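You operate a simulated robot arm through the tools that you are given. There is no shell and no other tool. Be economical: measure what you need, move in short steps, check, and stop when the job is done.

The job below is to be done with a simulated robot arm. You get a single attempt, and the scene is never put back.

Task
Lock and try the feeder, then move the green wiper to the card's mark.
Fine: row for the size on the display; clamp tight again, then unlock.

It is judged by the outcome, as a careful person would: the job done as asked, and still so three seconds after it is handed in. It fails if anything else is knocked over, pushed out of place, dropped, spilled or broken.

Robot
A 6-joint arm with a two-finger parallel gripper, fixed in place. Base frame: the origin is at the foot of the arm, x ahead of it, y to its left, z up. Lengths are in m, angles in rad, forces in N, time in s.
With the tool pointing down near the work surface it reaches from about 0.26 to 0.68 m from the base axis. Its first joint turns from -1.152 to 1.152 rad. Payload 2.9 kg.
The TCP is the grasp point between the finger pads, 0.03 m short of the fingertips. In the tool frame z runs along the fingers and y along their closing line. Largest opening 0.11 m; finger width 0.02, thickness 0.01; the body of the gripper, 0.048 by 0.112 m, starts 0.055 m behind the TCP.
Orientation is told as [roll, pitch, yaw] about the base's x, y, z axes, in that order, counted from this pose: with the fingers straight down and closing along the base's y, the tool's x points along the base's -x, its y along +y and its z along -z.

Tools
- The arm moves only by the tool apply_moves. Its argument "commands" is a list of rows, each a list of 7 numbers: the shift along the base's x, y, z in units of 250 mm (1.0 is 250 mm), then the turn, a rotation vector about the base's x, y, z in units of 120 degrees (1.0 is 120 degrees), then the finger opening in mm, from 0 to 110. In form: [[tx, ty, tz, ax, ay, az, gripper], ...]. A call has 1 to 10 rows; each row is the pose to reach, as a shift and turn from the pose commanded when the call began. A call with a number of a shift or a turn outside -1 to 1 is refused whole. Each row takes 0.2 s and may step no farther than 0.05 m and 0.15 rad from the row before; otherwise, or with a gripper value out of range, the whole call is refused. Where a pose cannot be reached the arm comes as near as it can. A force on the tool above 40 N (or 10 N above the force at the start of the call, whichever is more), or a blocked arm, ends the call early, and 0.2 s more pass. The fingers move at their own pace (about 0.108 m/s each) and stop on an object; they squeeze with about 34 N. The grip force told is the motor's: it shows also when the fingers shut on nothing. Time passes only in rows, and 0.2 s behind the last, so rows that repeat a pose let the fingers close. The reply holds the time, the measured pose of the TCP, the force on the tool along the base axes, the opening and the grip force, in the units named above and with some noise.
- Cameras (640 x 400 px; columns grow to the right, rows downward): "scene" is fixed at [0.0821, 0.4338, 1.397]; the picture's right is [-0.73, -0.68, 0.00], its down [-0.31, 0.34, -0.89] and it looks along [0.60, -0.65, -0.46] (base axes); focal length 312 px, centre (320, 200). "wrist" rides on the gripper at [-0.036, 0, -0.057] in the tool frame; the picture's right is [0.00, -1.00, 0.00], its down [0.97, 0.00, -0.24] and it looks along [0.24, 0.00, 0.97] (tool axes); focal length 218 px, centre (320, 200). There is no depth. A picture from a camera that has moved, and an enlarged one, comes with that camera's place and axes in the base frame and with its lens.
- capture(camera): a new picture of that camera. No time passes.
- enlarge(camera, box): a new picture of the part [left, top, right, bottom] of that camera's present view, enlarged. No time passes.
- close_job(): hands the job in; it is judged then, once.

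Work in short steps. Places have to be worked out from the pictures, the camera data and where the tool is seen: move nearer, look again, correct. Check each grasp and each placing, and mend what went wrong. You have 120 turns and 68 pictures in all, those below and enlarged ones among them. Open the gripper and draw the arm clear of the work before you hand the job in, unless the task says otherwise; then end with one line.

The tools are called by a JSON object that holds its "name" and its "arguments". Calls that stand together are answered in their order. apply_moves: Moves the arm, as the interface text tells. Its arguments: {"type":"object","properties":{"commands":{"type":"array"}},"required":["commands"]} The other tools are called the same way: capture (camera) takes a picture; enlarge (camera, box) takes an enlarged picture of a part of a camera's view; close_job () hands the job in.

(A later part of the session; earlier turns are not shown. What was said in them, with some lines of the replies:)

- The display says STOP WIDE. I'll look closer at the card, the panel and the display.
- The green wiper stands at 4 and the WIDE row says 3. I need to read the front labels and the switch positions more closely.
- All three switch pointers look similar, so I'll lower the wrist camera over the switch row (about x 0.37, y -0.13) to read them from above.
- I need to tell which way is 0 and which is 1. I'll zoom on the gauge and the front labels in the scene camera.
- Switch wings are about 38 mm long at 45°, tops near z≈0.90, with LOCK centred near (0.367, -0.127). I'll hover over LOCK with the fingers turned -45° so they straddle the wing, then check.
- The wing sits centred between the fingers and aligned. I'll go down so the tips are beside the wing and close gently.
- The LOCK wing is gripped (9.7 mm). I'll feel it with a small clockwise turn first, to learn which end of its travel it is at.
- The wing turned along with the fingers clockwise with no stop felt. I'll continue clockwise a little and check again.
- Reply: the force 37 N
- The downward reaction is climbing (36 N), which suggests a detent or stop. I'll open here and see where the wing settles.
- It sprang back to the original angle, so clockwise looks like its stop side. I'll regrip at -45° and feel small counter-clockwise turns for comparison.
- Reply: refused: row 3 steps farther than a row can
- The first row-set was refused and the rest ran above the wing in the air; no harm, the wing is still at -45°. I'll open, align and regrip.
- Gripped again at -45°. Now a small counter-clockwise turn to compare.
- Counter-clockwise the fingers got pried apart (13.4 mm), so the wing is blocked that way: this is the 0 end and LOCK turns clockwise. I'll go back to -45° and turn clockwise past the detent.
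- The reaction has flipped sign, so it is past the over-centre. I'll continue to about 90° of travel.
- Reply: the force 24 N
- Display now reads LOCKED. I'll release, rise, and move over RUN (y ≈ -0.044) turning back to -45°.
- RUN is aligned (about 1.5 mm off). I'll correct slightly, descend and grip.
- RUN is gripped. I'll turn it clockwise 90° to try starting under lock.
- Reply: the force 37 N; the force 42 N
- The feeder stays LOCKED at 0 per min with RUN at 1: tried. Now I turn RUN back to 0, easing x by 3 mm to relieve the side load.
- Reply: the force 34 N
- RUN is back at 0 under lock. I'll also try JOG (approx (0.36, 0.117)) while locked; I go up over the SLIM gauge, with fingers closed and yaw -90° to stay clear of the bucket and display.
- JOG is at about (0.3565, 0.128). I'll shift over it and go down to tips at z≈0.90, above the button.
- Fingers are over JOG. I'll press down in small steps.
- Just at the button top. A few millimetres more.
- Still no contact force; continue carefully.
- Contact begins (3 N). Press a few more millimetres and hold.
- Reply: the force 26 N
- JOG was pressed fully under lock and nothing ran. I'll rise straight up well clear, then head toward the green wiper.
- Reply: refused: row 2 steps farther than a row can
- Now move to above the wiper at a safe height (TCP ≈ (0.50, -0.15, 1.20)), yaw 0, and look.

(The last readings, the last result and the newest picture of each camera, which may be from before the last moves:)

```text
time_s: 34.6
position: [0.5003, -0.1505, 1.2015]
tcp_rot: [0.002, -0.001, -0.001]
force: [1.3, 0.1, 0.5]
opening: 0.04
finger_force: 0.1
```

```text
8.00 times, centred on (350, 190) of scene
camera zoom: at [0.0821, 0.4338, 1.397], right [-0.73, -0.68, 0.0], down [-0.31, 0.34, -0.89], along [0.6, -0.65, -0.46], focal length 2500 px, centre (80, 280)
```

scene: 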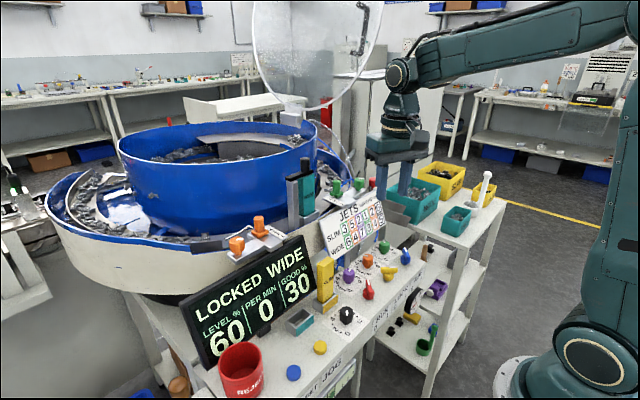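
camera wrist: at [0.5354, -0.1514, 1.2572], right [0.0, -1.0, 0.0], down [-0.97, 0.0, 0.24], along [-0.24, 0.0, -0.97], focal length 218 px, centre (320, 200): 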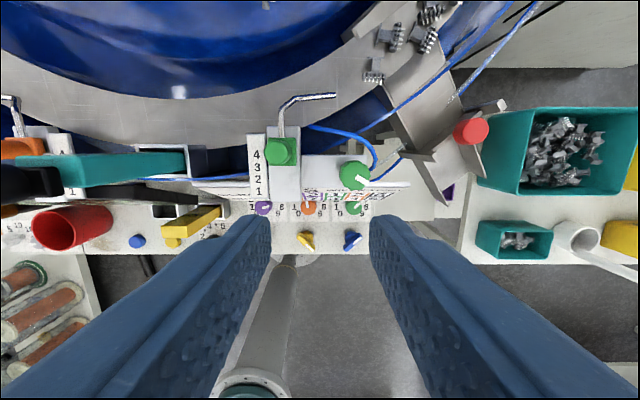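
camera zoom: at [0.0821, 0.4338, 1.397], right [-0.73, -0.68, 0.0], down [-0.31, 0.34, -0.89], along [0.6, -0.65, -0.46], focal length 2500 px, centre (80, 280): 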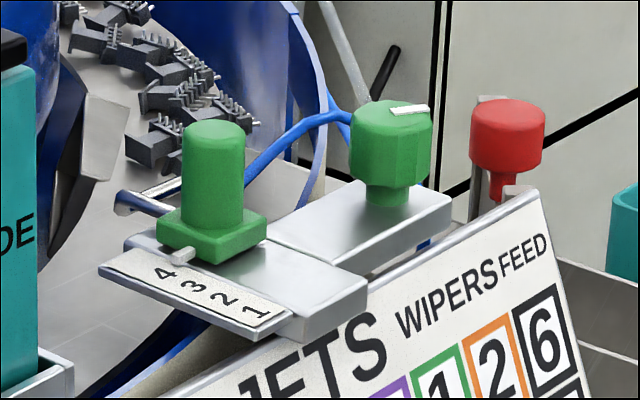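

The wiper handle is at ≈(0.531, -0.117), top z≈1.083. Its clamp knob is at ≈(0.510, -0.182), top z≈1.065, with a hose on its -y side. I'll hover over the clamp knob with the fingers closing along x.

{"name": "apply_moves", "arguments": {"commands": [[0.01, -0.013, 0, 0, 0, -0.07, 48], [0.014, -0.026, 0, 0, 0, -0.14, 48], [0.018, -0.039, 0, 0, 0, -0.21, 48], [0.022, -0.052, 0, 0, 0, -0.28, 48], [0.026, -0.065, 0, 0, 0, -0.35, 48], [0.03, -0.078, 0, 0, 0, -0.42, 48], [0.034, -0.091, -0.07, 0, 0, -0.49, 48], [0.038, -0.104, -0.14, 0, 0, -0.56, 48], [0.042, -0.117, -0.2, 0, 0, -0.63, 48], [0.042, -0.128, -0.28, 0, 0, -0.7, 48]]}}

{"name": "enlarge", "arguments": {"camera": "wrist", "box": [200, 80, 440, 280]}}

{"name": "enlarge", "arguments": {"camera": "scene", "box": [290, 130, 410, 230]}}

```text
time_s: 36.8
position: [0.5113, -0.1826, 1.1299]
tcp_rot: [-0.002, 0.0, -1.467]
force: [0.1, -0.7, 0.3]
opening: 0.0479
finger_force: 0.1
```

```text
2.00 times, centred on (320, 180) of wrist
camera zoom: at [0.5138, -0.2188, 1.1865], right [-0.99, -0.1, 0.0], down [-0.1, 0.97, 0.24], along [-0.03, 0.24, -0.97], focal length 436 px, centre (320, 240)
```

zoom: 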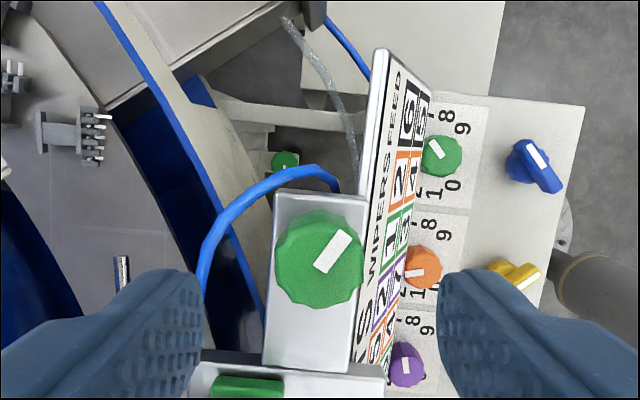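

```text
4.00 times, centred on (350, 180) of scene
camera zoom: at [0.0821, 0.4338, 1.397], right [-0.73, -0.68, 0.0], down [-0.31, 0.34, -0.89], along [0.6, -0.65, -0.46], focal length 1250 px, centre (200, 280)
```

zoom: 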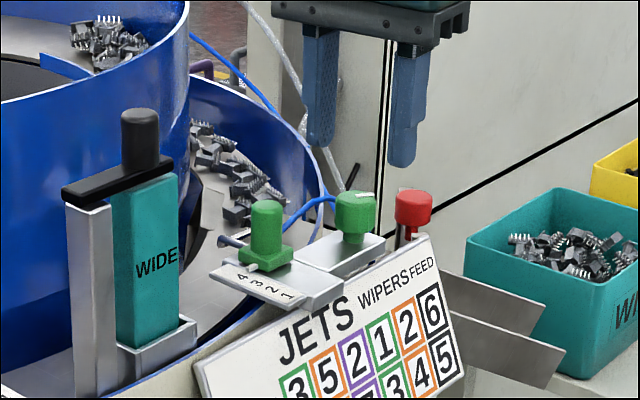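

The knob is centred between the fingers. I'll narrow to 42 mm (hose margin), descend to TCP z≈1.078 and grip.

{"name": "apply_moves", "arguments": {"commands": [[0, 0, 0, 0, 0, 0, 42], [0, 0, -0.1, 0, 0, 0, 42], [0, 0, -0.208, 0, 0, 0, 42]]}}

{"name": "enlarge", "arguments": {"camera": "wrist", "box": [200, 80, 440, 280]}}

{"name": "enlarge", "arguments": {"camera": "scene", "box": [290, 130, 410, 230]}}

```text
time_s: 37.6
position: [0.5104, -0.1817, 1.0786]
tcp_rot: [0.0, 0.0, -1.465]
force: [0.3, 0.3, -0.2]
opening: 0.0417
finger_force: 0.2
```

```text
2.00 times, centred on (320, 180) of wrist
camera zoom: at [0.5138, -0.2181, 1.1349], right [-0.99, -0.1, 0.0], down [-0.1, 0.97, 0.24], along [-0.03, 0.24, -0.97], focal length 436 px, centre (320, 240)
```

zoom: 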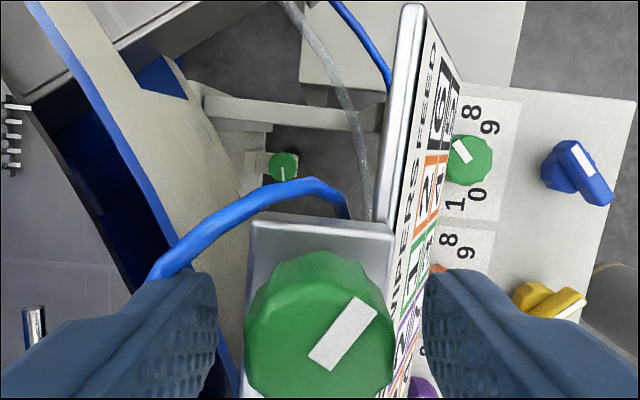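

```text
4.00 times, centred on (350, 180) of scene
camera zoom: at [0.0821, 0.4338, 1.397], right [-0.73, -0.68, 0.0], down [-0.31, 0.34, -0.89], along [0.6, -0.65, -0.46], focal length 1250 px, centre (200, 280)
```

zoom: 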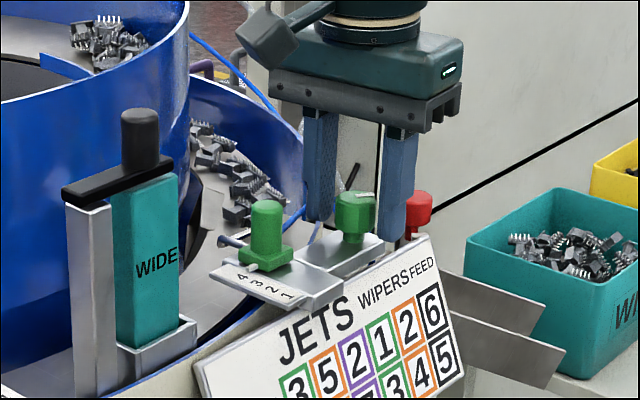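

Fingers straddle the knob head with the hose clear. Closing.

{"name": "apply_moves", "arguments": {"commands": [[0, 0, 0, 0, 0, 0, 20], [0, 0, 0, 0, 0, 0, 20], [0, 0, 0, 0, 0, 0, 20]]}}

```text
time_s: 38.4
position: [0.5111, -0.1814, 1.0789]
tcp_rot: [0.0, 0.001, -1.466]
force: [-0.3, 1.2, -1.3]
opening: 0.0253
finger_force: 45.3
```

Gripped at 25 mm. I'll turn counter-clockwise (loosen) about 0.5 rad and see if it follows.

{"name": "apply_moves", "arguments": {"commands": [[0, 0, 0, 0, 0, 0.06, 20], [0, 0, 0, 0, 0, 0.12, 20], [0, 0, 0, 0, 0, 0.18, 20], [0, 0, 0, 0, 0, 0.24, 20], [0, 0, 0, 0, 0, 0.24, 20]]}}

{"name": "enlarge", "arguments": {"camera": "wrist", "box": [200, 80, 440, 280]}}

```text
time_s: 39.6
position: [0.511, -0.1807, 1.079]
tcp_rot: [-0.003, 0.002, -0.96]
force: [-2.9, 9.6, -1.6]
opening: 0.0253
finger_force: 45.2
```

```text
2.00 times, centred on (320, 180) of wrist
camera zoom: at [0.5308, -0.2118, 1.1348], right [-0.82, -0.57, 0.0], down [-0.56, 0.8, 0.24], along [-0.14, 0.2, -0.97], focal length 436 px, centre (320, 240)
```

zoom: 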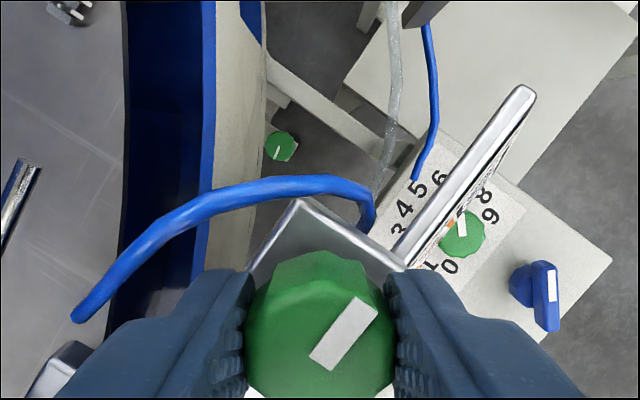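

The knob follows counter-clockwise. Continue to about 85-90° total.

{"name": "apply_moves", "arguments": {"commands": [[0, 0, 0, 0, 0, 0.06, 20], [0, 0, 0, 0, 0, 0.12, 20], [0, 0, 0, 0, 0, 0.18, 20], [0, 0, 0, 0, 0, 0.24, 20], [0, 0, 0, 0, 0, 0.3, 20], [0, 0, 0, 0, 0, 0.36, 20], [0, 0, 0, 0, 0, 0.42, 20], [0, 0, 0, 0, 0, 0.48, 20], [0, 0, 0, 0, 0, 0.48, 20]]}}

{"name": "enlarge", "arguments": {"camera": "wrist", "box": [200, 80, 440, 280]}}

```text
time_s: 41.6
position: [0.5116, -0.1812, 1.0796]
tcp_rot: [-0.001, 0.002, 0.045]
force: [-7.1, 17.6, -1.5]
opening: 0.0254
finger_force: 44.5
```

```text
2.00 times, centred on (320, 180) of wrist
camera zoom: at [0.5462, -0.1808, 1.1348], right [0.04, -1.0, 0.0], down [-0.97, -0.04, 0.24], along [-0.24, -0.01, -0.97], focal length 436 px, centre (320, 240)
```

zoom: 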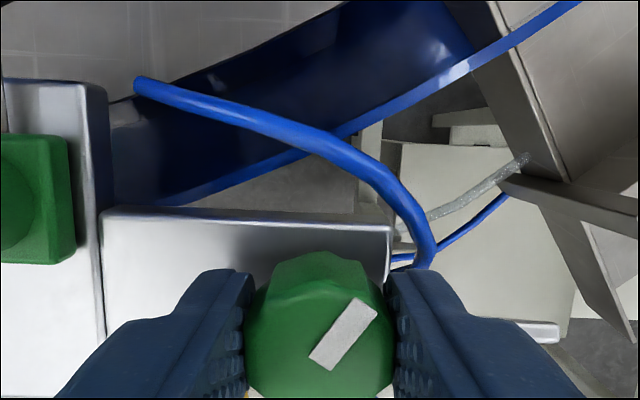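

It followed ~86° with no stop. I'll open slightly, rise, and check it stays, then go test the wiper.

{"name": "apply_moves", "arguments": {"commands": [[0, 0, 0, 0, 0, 0, 31], [0, 0, 0, 0, 0, 0, 31], [0, 0, 0.1, 0, 0, 0, 31], [0, 0, 0.25, 0, 0, 0, 31]]}}

{"name": "capture", "arguments": {"camera": "wrist"}}

```text
time_s: 42.6
position: [0.5105, -0.1806, 1.1412]
tcp_rot: [0.0, -0.002, 0.041]
force: [-0.2, -0.5, 0.0]
opening: 0.031
finger_force: 0.1
```

```text
20 pictures are left
camera wrist: at [0.5457, -0.1813, 1.1979], right [0.04, -1.0, 0.0], down [-0.97, -0.04, 0.24], along [-0.24, -0.01, -0.97], focal length 218 px, centre (320, 200)
```

wrist: 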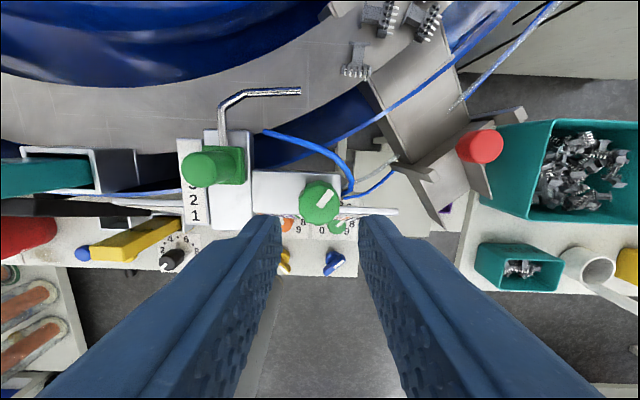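

The clamp knob stayed turned. Now hover over the wiper handle (0.531, -0.117), fingers closing along y, and check alignment.

{"name": "apply_moves", "arguments": {"commands": [[0.04, 0.13, 0.02, 0, 0, -0.01, 40], [0.08, 0.257, 0.02, 0, 0, -0.02, 40], [0.08, 0.257, -0.06, 0, 0, -0.02, 40]]}}

{"name": "enlarge", "arguments": {"camera": "wrist", "box": [200, 80, 440, 280]}}

```text
time_s: 43.4
position: [0.5305, -0.1167, 1.1258]
tcp_rot: [0.0, 0.001, 0.0]
force: [0.3, 0.4, 0.2]
opening: 0.0401
finger_force: 0.0
```

```text
2.00 times, centred on (320, 180) of wrist
camera zoom: at [0.5664, -0.1184, 1.1822], right [0.0, -1.0, 0.0], down [-0.97, 0.0, 0.24], along [-0.24, 0.0, -0.97], focal length 436 px, centre (320, 240)
```

zoom: 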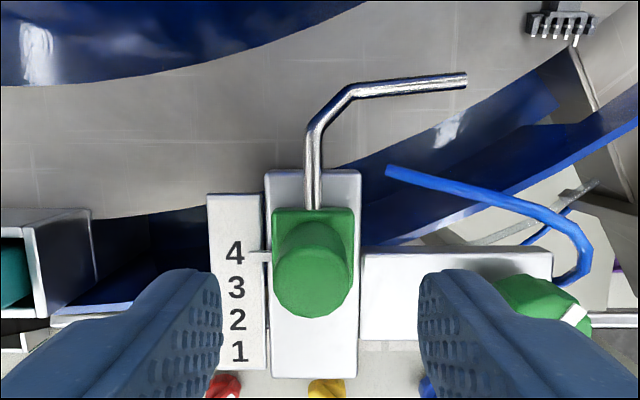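

The handle is ~2 mm off centre; I'll correct, lower to TCP z≈1.09 and grip it.

{"name": "apply_moves", "arguments": {"commands": [[0.004, 0.008, -0.07, 0, 0, 0, 40], [0.004, 0.008, -0.142, 0, 0, 0, 40], [0.004, 0.008, -0.142, 0, 0, 0, 10], [0.004, 0.008, -0.142, 0, 0, 0, 10], [0.004, 0.008, -0.142, 0, 0, 0, 10]]}}

```text
time_s: 44.6
position: [0.5331, -0.115, 1.0905]
tcp_rot: [0.001, 0.001, 0.0]
force: [-0.4, 3.7, -0.7]
opening: 0.0183
finger_force: 44.8
```

Gripped the handle (18 mm). I'll pull it 12 mm toward -x in small steps, watching the force.

{"name": "apply_moves", "arguments": {"commands": [[-0.012, 0, 0, 0, 0, 0, 10], [-0.024, 0, 0, 0, 0, 0, 10], [-0.036, 0, 0, 0, 0, 0, 10], [-0.048, 0, 0, 0, 0, 0, 10], [-0.048, 0, 0, 0, 0, 0, 10]]}}

{"name": "enlarge", "arguments": {"camera": "wrist", "box": [200, 80, 440, 280]}}

```text
time_s: 45.8
position: [0.5209, -0.1147, 1.0909]
tcp_rot: [0.0, 0.001, 0.0]
force: [-0.1, 7.9, -2.9]
opening: 0.0185
finger_force: 44.8
```

```text
2.00 times, centred on (320, 180) of wrist
camera zoom: at [0.5553, -0.1162, 1.1469], right [0.0, -1.0, 0.0], down [-0.97, 0.0, 0.24], along [-0.24, 0.0, -0.97], focal length 436 px, centre (320, 240)
```

zoom: 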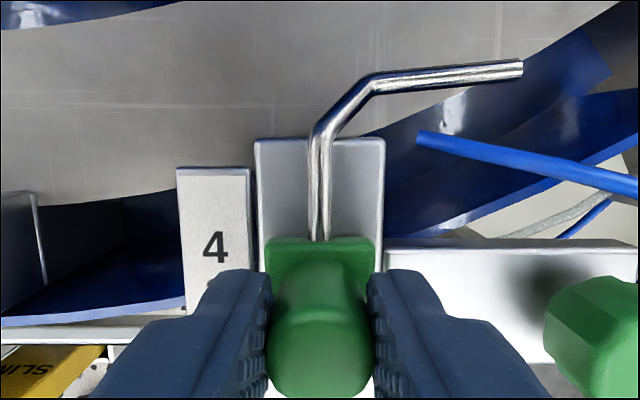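

The wiper slid freely. I'll release, rise, and read the tick against the scale.

{"name": "apply_moves", "arguments": {"commands": [[0, 0, 0, 0, 0, 0, 40], [0, 0, 0, 0, 0, 0, 40], [0, 0, 0.07, 0, 0, 0, 40], [0, 0, 0.16, 0, 0, 0, 40]]}}

{"name": "enlarge", "arguments": {"camera": "wrist", "box": [250, 170, 370, 270]}}

```text
time_s: 46.8
position: [0.5206, -0.1162, 1.1304]
tcp_rot: [-0.002, 0.0, 0.002]
force: [-1.1, 0.0, 0.9]
opening: 0.0401
finger_force: 0.0
```

```text
4.00 times, centred on (310, 220) of wrist
camera zoom: at [0.5553, -0.117, 1.1874], right [0.0, -1.0, 0.0], down [-0.97, 0.0, 0.24], along [-0.24, 0.0, -0.97], focal length 873 px, centre (360, 120)
```

zoom: 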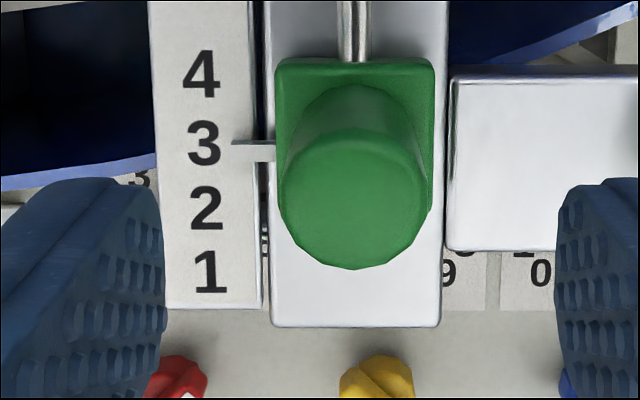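

The tick reads 3. Next I return to the clamp knob at the loosened angle (yaw ≈ 0.04).

{"name": "apply_moves", "arguments": {"commands": [[-0.01, -0.13, 0.02, 0, 0, 0.01, 34], [-0.036, -0.265, 0.02, 0, 0, 0.02, 34], [-0.036, -0.265, -0.06, 0, 0, 0.02, 34]]}}

{"name": "enlarge", "arguments": {"camera": "wrist", "box": [200, 80, 440, 280]}}

```text
time_s: 47.6
position: [0.5115, -0.1802, 1.1155]
tcp_rot: [-0.001, -0.001, 0.041]
force: [0.4, -0.8, -1.0]
opening: 0.0341
finger_force: 0.0
```

```text
2.00 times, centred on (320, 180) of wrist
camera zoom: at [0.5462, -0.1809, 1.1719], right [0.04, -1.0, 0.0], down [-0.97, -0.04, 0.24], along [-0.24, -0.01, -0.97], focal length 436 px, centre (320, 240)
```

zoom: 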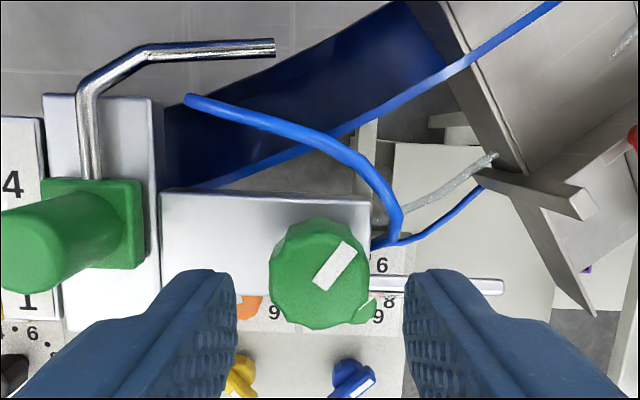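

Centred. Descend and grip.

{"name": "apply_moves", "arguments": {"commands": [[0, 0, -0.08, 0, 0, 0, 34], [0, 0, -0.15, 0, 0, 0, 34], [0, 0, -0.15, 0, 0, 0, 20], [0, 0, -0.15, 0, 0, 0, 20], [0, 0, -0.15, 0, 0, 0, 20]]}}

```text
time_s: 48.8
position: [0.5107, -0.1814, 1.0789]
tcp_rot: [-0.002, -0.003, 0.043]
force: [-1.9, 3.0, 11.3]
opening: 0.0254
finger_force: 44.8
```

Gripped. Now turn clockwise back by 1.51 rad.

{"name": "apply_moves", "arguments": {"commands": [[0, 0, 0, 0, 0, -0.07, 20], [0, 0, 0, 0, 0, -0.14, 20], [0, 0, 0, 0, 0, -0.21, 20], [0, 0, 0, 0, 0, -0.28, 20], [0, 0, 0, 0, 0, -0.35, 20], [0, 0, 0, 0, 0, -0.42, 20], [0, 0, 0, 0, 0, -0.49, 20], [0, 0, 0, 0, 0, -0.56, 20], [0, 0, 0, 0, 0, -0.63, 20], [0, 0, 0, 0, 0, -0.7, 20]]}}

```text
time_s: 51.0
position: [0.5111, -0.1815, 1.0786]
tcp_rot: [0.0, 0.0, -1.426]
force: [-9.2, 11.1, 13.2]
opening: 0.0254
finger_force: 44.3
```

Nearly at the original angle (-1.466). I'll turn a bit further to be firmly tight, watching for a stop.

{"name": "apply_moves", "arguments": {"commands": [[0, 0, 0, 0, 0, -0.03, 20], [0, 0, 0, 0, 0, -0.06, 20], [0, 0, 0, 0, 0, -0.06, 20]]}}

{"name": "enlarge", "arguments": {"camera": "wrist", "box": [200, 80, 440, 280]}}

```text
time_s: 51.8
position: [0.5102, -0.1823, 1.0779]
tcp_rot: [0.0, -0.002, -1.553]
force: [-11.7, 1.9, 10.8]
opening: 0.0258
finger_force: 44.8
```

```text
2.00 times, centred on (320, 180) of wrist
camera zoom: at [0.5107, -0.2196, 1.1348], right [-1.0, -0.02, 0.0], down [-0.02, 0.97, 0.24], along [0.0, 0.24, -0.97], focal length 436 px, centre (320, 240)
```

zoom: 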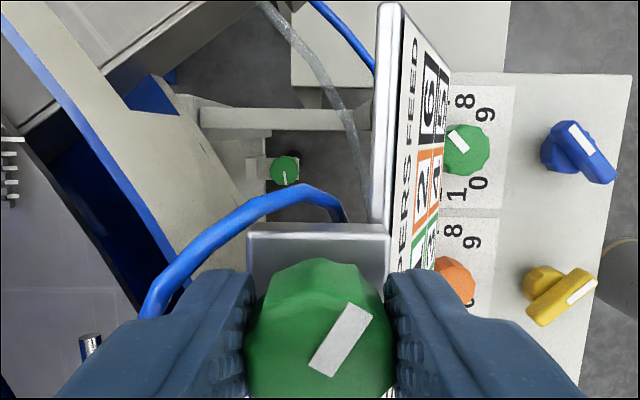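

The fingers began to slip slightly against a stop, so the clamp is tight. Release, rise and look.

{"name": "apply_moves", "arguments": {"commands": [[0, 0, 0, 0, 0, 0, 40], [0, 0, 0, 0, 0, 0, 40], [0, 0, 0.1, 0, 0, 0, 40], [0, 0, 0.25, 0, 0, 0, 40], [-0.04, 0.1, 0.4, 0, 0, 0.06, 40], [-0.08, 0.16, 0.4, 0, 0, 0.12, 40]]}}

{"name": "capture", "arguments": {"camera": "wrist"}}

{"name": "enlarge", "arguments": {"camera": "scene", "box": [310, 165, 390, 215]}}

```text
time_s: 53.2
position: [0.4917, -0.1424, 1.1778]
tcp_rot: [-0.001, 0.001, -1.296]
force: [0.7, 0.5, -1.0]
opening: 0.0401
finger_force: 0.1
```

```text
14 pictures are left
camera wrist: at [0.5005, -0.1781, 1.2345], right [-0.96, -0.27, 0.0], down [-0.26, 0.93, 0.24], along [-0.07, 0.23, -0.97], focal length 218 px, centre (320, 200)
```

wrist: 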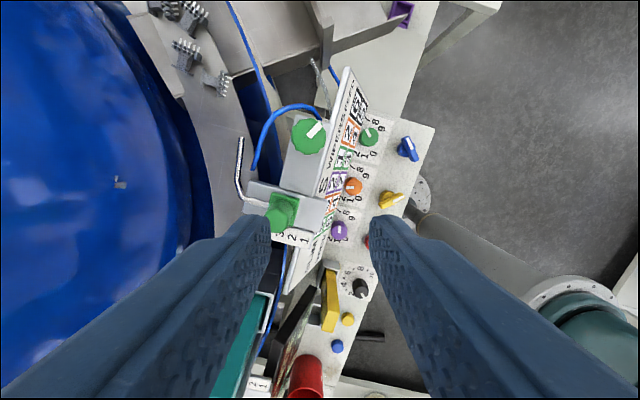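

```text
8.00 times, centred on (350, 190) of scene
camera zoom: at [0.0821, 0.4338, 1.397], right [-0.73, -0.68, 0.0], down [-0.31, 0.34, -0.89], along [0.6, -0.65, -0.46], focal length 2500 px, centre (80, 280)
```

zoom: 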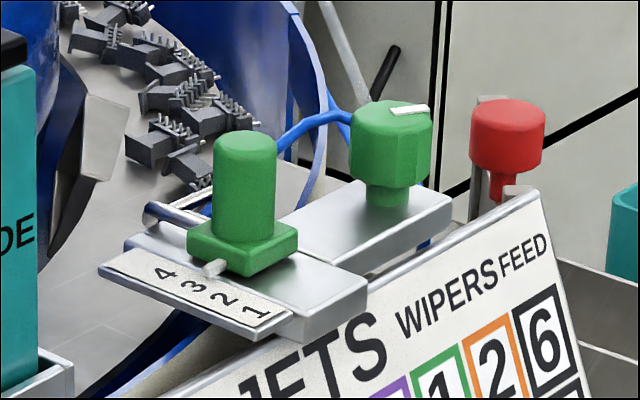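

The clamp mark is exactly as at the start, and the wiper moved one step. To be sure of the tick, I'll put the camera straight above the scale.

{"name": "apply_moves", "arguments": {"commands": [[0.02, 0.11, 0, 0, 0, 0, 40], [0.05, 0.22, 0, 0, 0, 0, 40], [0.078, 0.328, 0, 0, 0, 0, 40]]}}

{"name": "enlarge", "arguments": {"camera": "wrist", "box": [270, 95, 370, 195]}}

```text
time_s: 54.0
position: [0.5104, -0.0594, 1.1783]
tcp_rot: [-0.002, 0.001, -1.298]
force: [0.5, 0.6, 0.3]
opening: 0.04
finger_force: 0.0
```

```text
4.00 times, centred on (320, 145) of wrist
camera zoom: at [0.5196, -0.0948, 1.2344], right [-0.96, -0.27, 0.0], down [-0.26, 0.94, 0.24], along [-0.07, 0.23, -0.97], focal length 873 px, centre (320, 420)
```

zoom: 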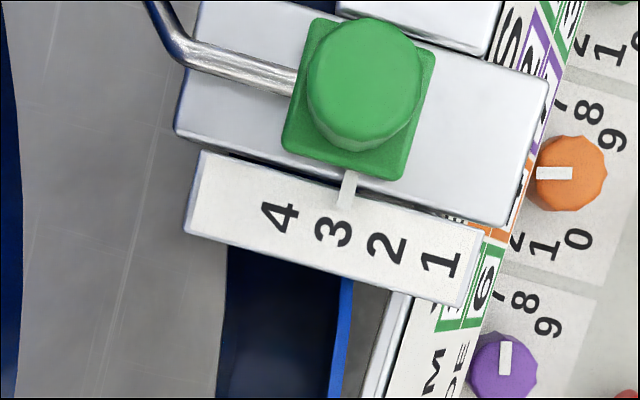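

Tick is on 3 within about 0.5 mm. Now to LOCK: go over (0.367, -0.1265) with yaw -2.36 to grip its wing at the 1 position.

{"name": "apply_moves", "arguments": {"commands": [[-0.08, -0.03, 0, 0, 0, -0.065, 40], [-0.16, -0.07, 0, 0, 0, -0.13, 40], [-0.24, -0.11, 0, 0, 0, -0.195, 40], [-0.32, -0.15, 0, 0, 0, -0.26, 40], [-0.4, -0.19, 0, 0, 0, -0.325, 40], [-0.48, -0.23, 0, 0, 0, -0.39, 40], [-0.577, -0.27, 0, 0, 0, -0.45, 40], [-0.577, -0.27, -0.18, 0, 0, -0.506, 40], [-0.577, -0.27, -0.36, 0, 0, -0.506, 40], [-0.577, -0.27, -0.54, 0, 0, -0.506, 40]]}}

{"name": "apply_moves", "arguments": {"commands": [[0, 0, -0.12, 0, 0, 0, 40], [0, 0, -0.26, 0, 0, 0, 40]]}}

{"name": "capture", "arguments": {"camera": "wrist"}}

```text
time_s: 56.2
position: [0.3676, -0.1267, 1.0442]
tcp_rot: [-0.002, 0.001, -2.359]
force: [0.0, -0.3, 0.2]
opening: 0.0399
finger_force: 0.1
```

```text
time_s: 56.8
position: [0.367, -0.1282, 0.9779]
tcp_rot: [0.0, 0.0, -2.358]
force: [-0.9, -0.6, -0.3]
opening: 0.0401
finger_force: 0.1
```

```text
11 pictures are left
camera wrist: at [0.3404, -0.1544, 1.0342], right [-0.71, 0.71, 0.0], down [0.69, 0.68, 0.24], along [0.17, 0.17, -0.97], focal length 218 px, centre (320, 200)
```

wrist: 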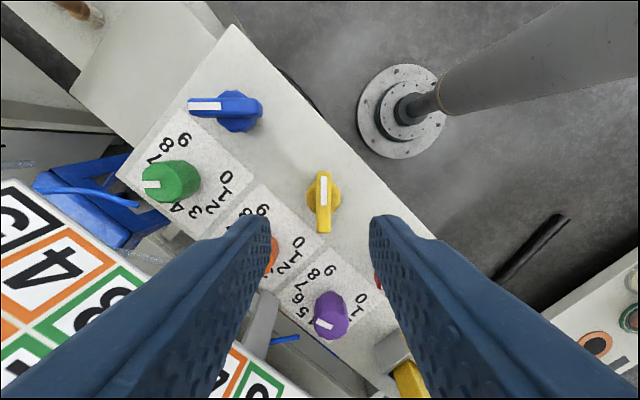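

The wing is aligned; ~1.5 mm correction, then descend and grip.

{"name": "apply_moves", "arguments": {"commands": [[-0.005, 0.006, -0.13, 0, 0, 0, 40], [-0.005, 0.006, -0.258, 0, 0, 0, 40], [-0.005, 0.006, -0.258, 0, 0, 0, 5], [-0.005, 0.006, -0.258, 0, 0, 0, 5], [-0.005, 0.006, -0.258, 0, 0, 0, 5]]}}

```text
time_s: 58.0
position: [0.3656, -0.1264, 0.9134]
tcp_rot: [-0.002, 0.0, -2.357]
force: [-4.6, 2.6, -1.2]
opening: 0.0098
finger_force: 44.7
```

LOCK is gripped. Turn counter-clockwise 90° to unlock.

{"name": "apply_moves", "arguments": {"commands": [[0, 0, 0, 0, 0, 0.07, 5], [0, 0, 0, 0, 0, 0.14, 5], [0, 0, 0, 0, 0, 0.21, 5], [0, 0, 0, 0, 0, 0.28, 5], [0, 0, 0, 0, 0, 0.35, 5], [0, 0, 0, 0, 0, 0.42, 5], [0, 0, 0, 0, 0, 0.49, 5], [0, 0, 0, 0, 0, 0.56, 5], [0, 0, 0, 0, 0, 0.63, 5], [0, 0, 0, 0, 0, 0.7, 5]]}}

{"name": "apply_moves", "arguments": {"commands": [[0, 0, 0, 0, 0, 0.05, 5], [0, 0, 0, 0, 0, 0.05, 5], [0, 0, 0, 0, 0, 0.05, 40], [0, 0, 0, 0, 0, 0.05, 40], [0, 0, 0.15, 0, 0, 0.05, 40], [0, 0, 0.33, 0, 0, 0.05, 40], [0, 0, 0.5, 0, 0, 0.05, 40]]}}

{"name": "capture", "arguments": {"camera": "scene"}}

{"name": "capture", "arguments": {"camera": "wrist"}}

```text
time_s: 60.2
position: [0.366, -0.1241, 0.9137]
tcp_rot: [-0.001, 0.001, -0.888]
force: [16.9, 3.9, -35.4]
opening: 0.0098
finger_force: 44.8
```

```text
time_s: 61.8
position: [0.3658, -0.126, 1.0392]
tcp_rot: [-0.001, 0.0, -0.788]
force: [-0.1, 1.1, -0.5]
opening: 0.0404
finger_force: 0.0
```

```text
10 pictures are left
```

scene: 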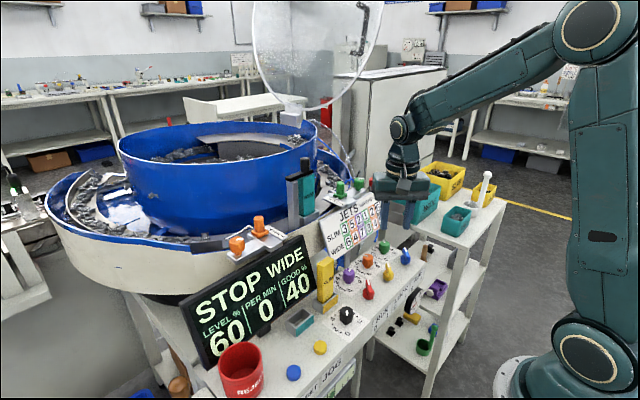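

```text
9 pictures are left
camera wrist: at [0.3903, -0.1523, 1.0951], right [-0.71, -0.71, 0.0], down [-0.68, 0.69, 0.24], along [-0.17, 0.17, -0.97], focal length 218 px, centre (320, 200)
```

wrist: 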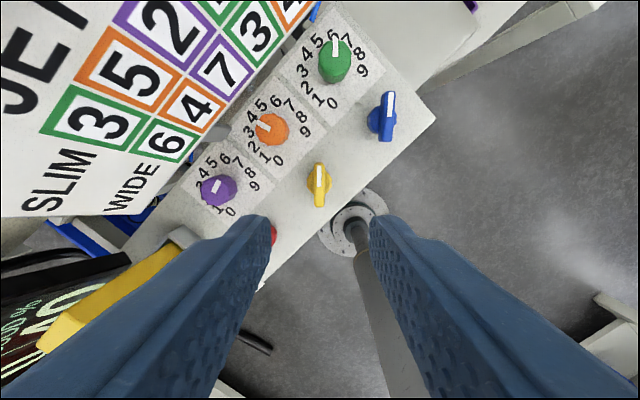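

Display reads STOP WIDE again, unlocked, and GOOD rose to 40. I'll draw the arm up and clear, then take a last look.

{"name": "apply_moves", "arguments": {"commands": [[0, 0, 0.19, 0, 0, 0.05, 60], [-0.02, -0.04, 0.38, 0, 0, 0.1, 60], [-0.04, -0.08, 0.56, 0, 0, 0.16, 60], [-0.06, -0.12, 0.74, 0, 0, 0.22, 60], [-0.08, -0.16, 0.92, 0, 0, 0.29, 60], [-0.085, -0.2, 1.0, 0, 0, 0.36, 60]]}}

{"name": "enlarge", "arguments": {"camera": "scene", "box": [190, 160, 430, 320]}}

```text
time_s: 63.2
position: [0.3439, -0.1766, 1.289]
tcp_rot: [0.0, 0.0, -0.031]
force: [-0.2, -0.1, -0.1]
opening: 0.0598
finger_force: 0.2
```

```text
2.50 times, centred on (310, 240) of scene
camera zoom: at [0.0821, 0.4338, 1.397], right [-0.73, -0.68, 0.0], down [-0.31, 0.34, -0.89], along [0.6, -0.65, -0.46], focal length 781 px, centre (345, 100)
```

zoom: 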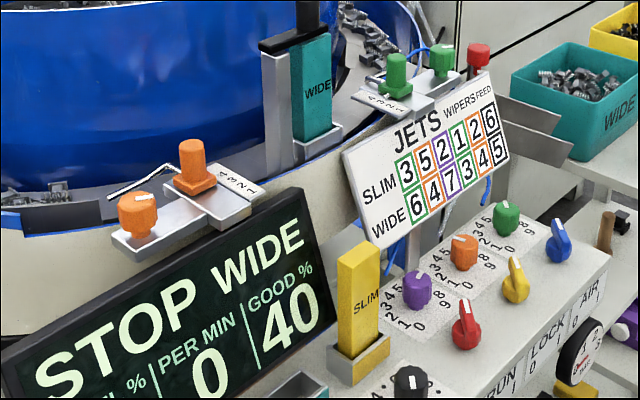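

Everything is in place: RUN and LOCK are at 0, the wiper is at 3 and clamped, and the arm is clear. Handing in.

{"name": "close_job", "arguments": {}}

```text
The job is handed in.
```

The feeder was locked and tried with both RUN and JOG, and it stayed stopped. The green wiper was then moved from 4 to 3 (WIDE row), its clamp tightened back to its stop, RUN left at 0 and the feeder unlocked.
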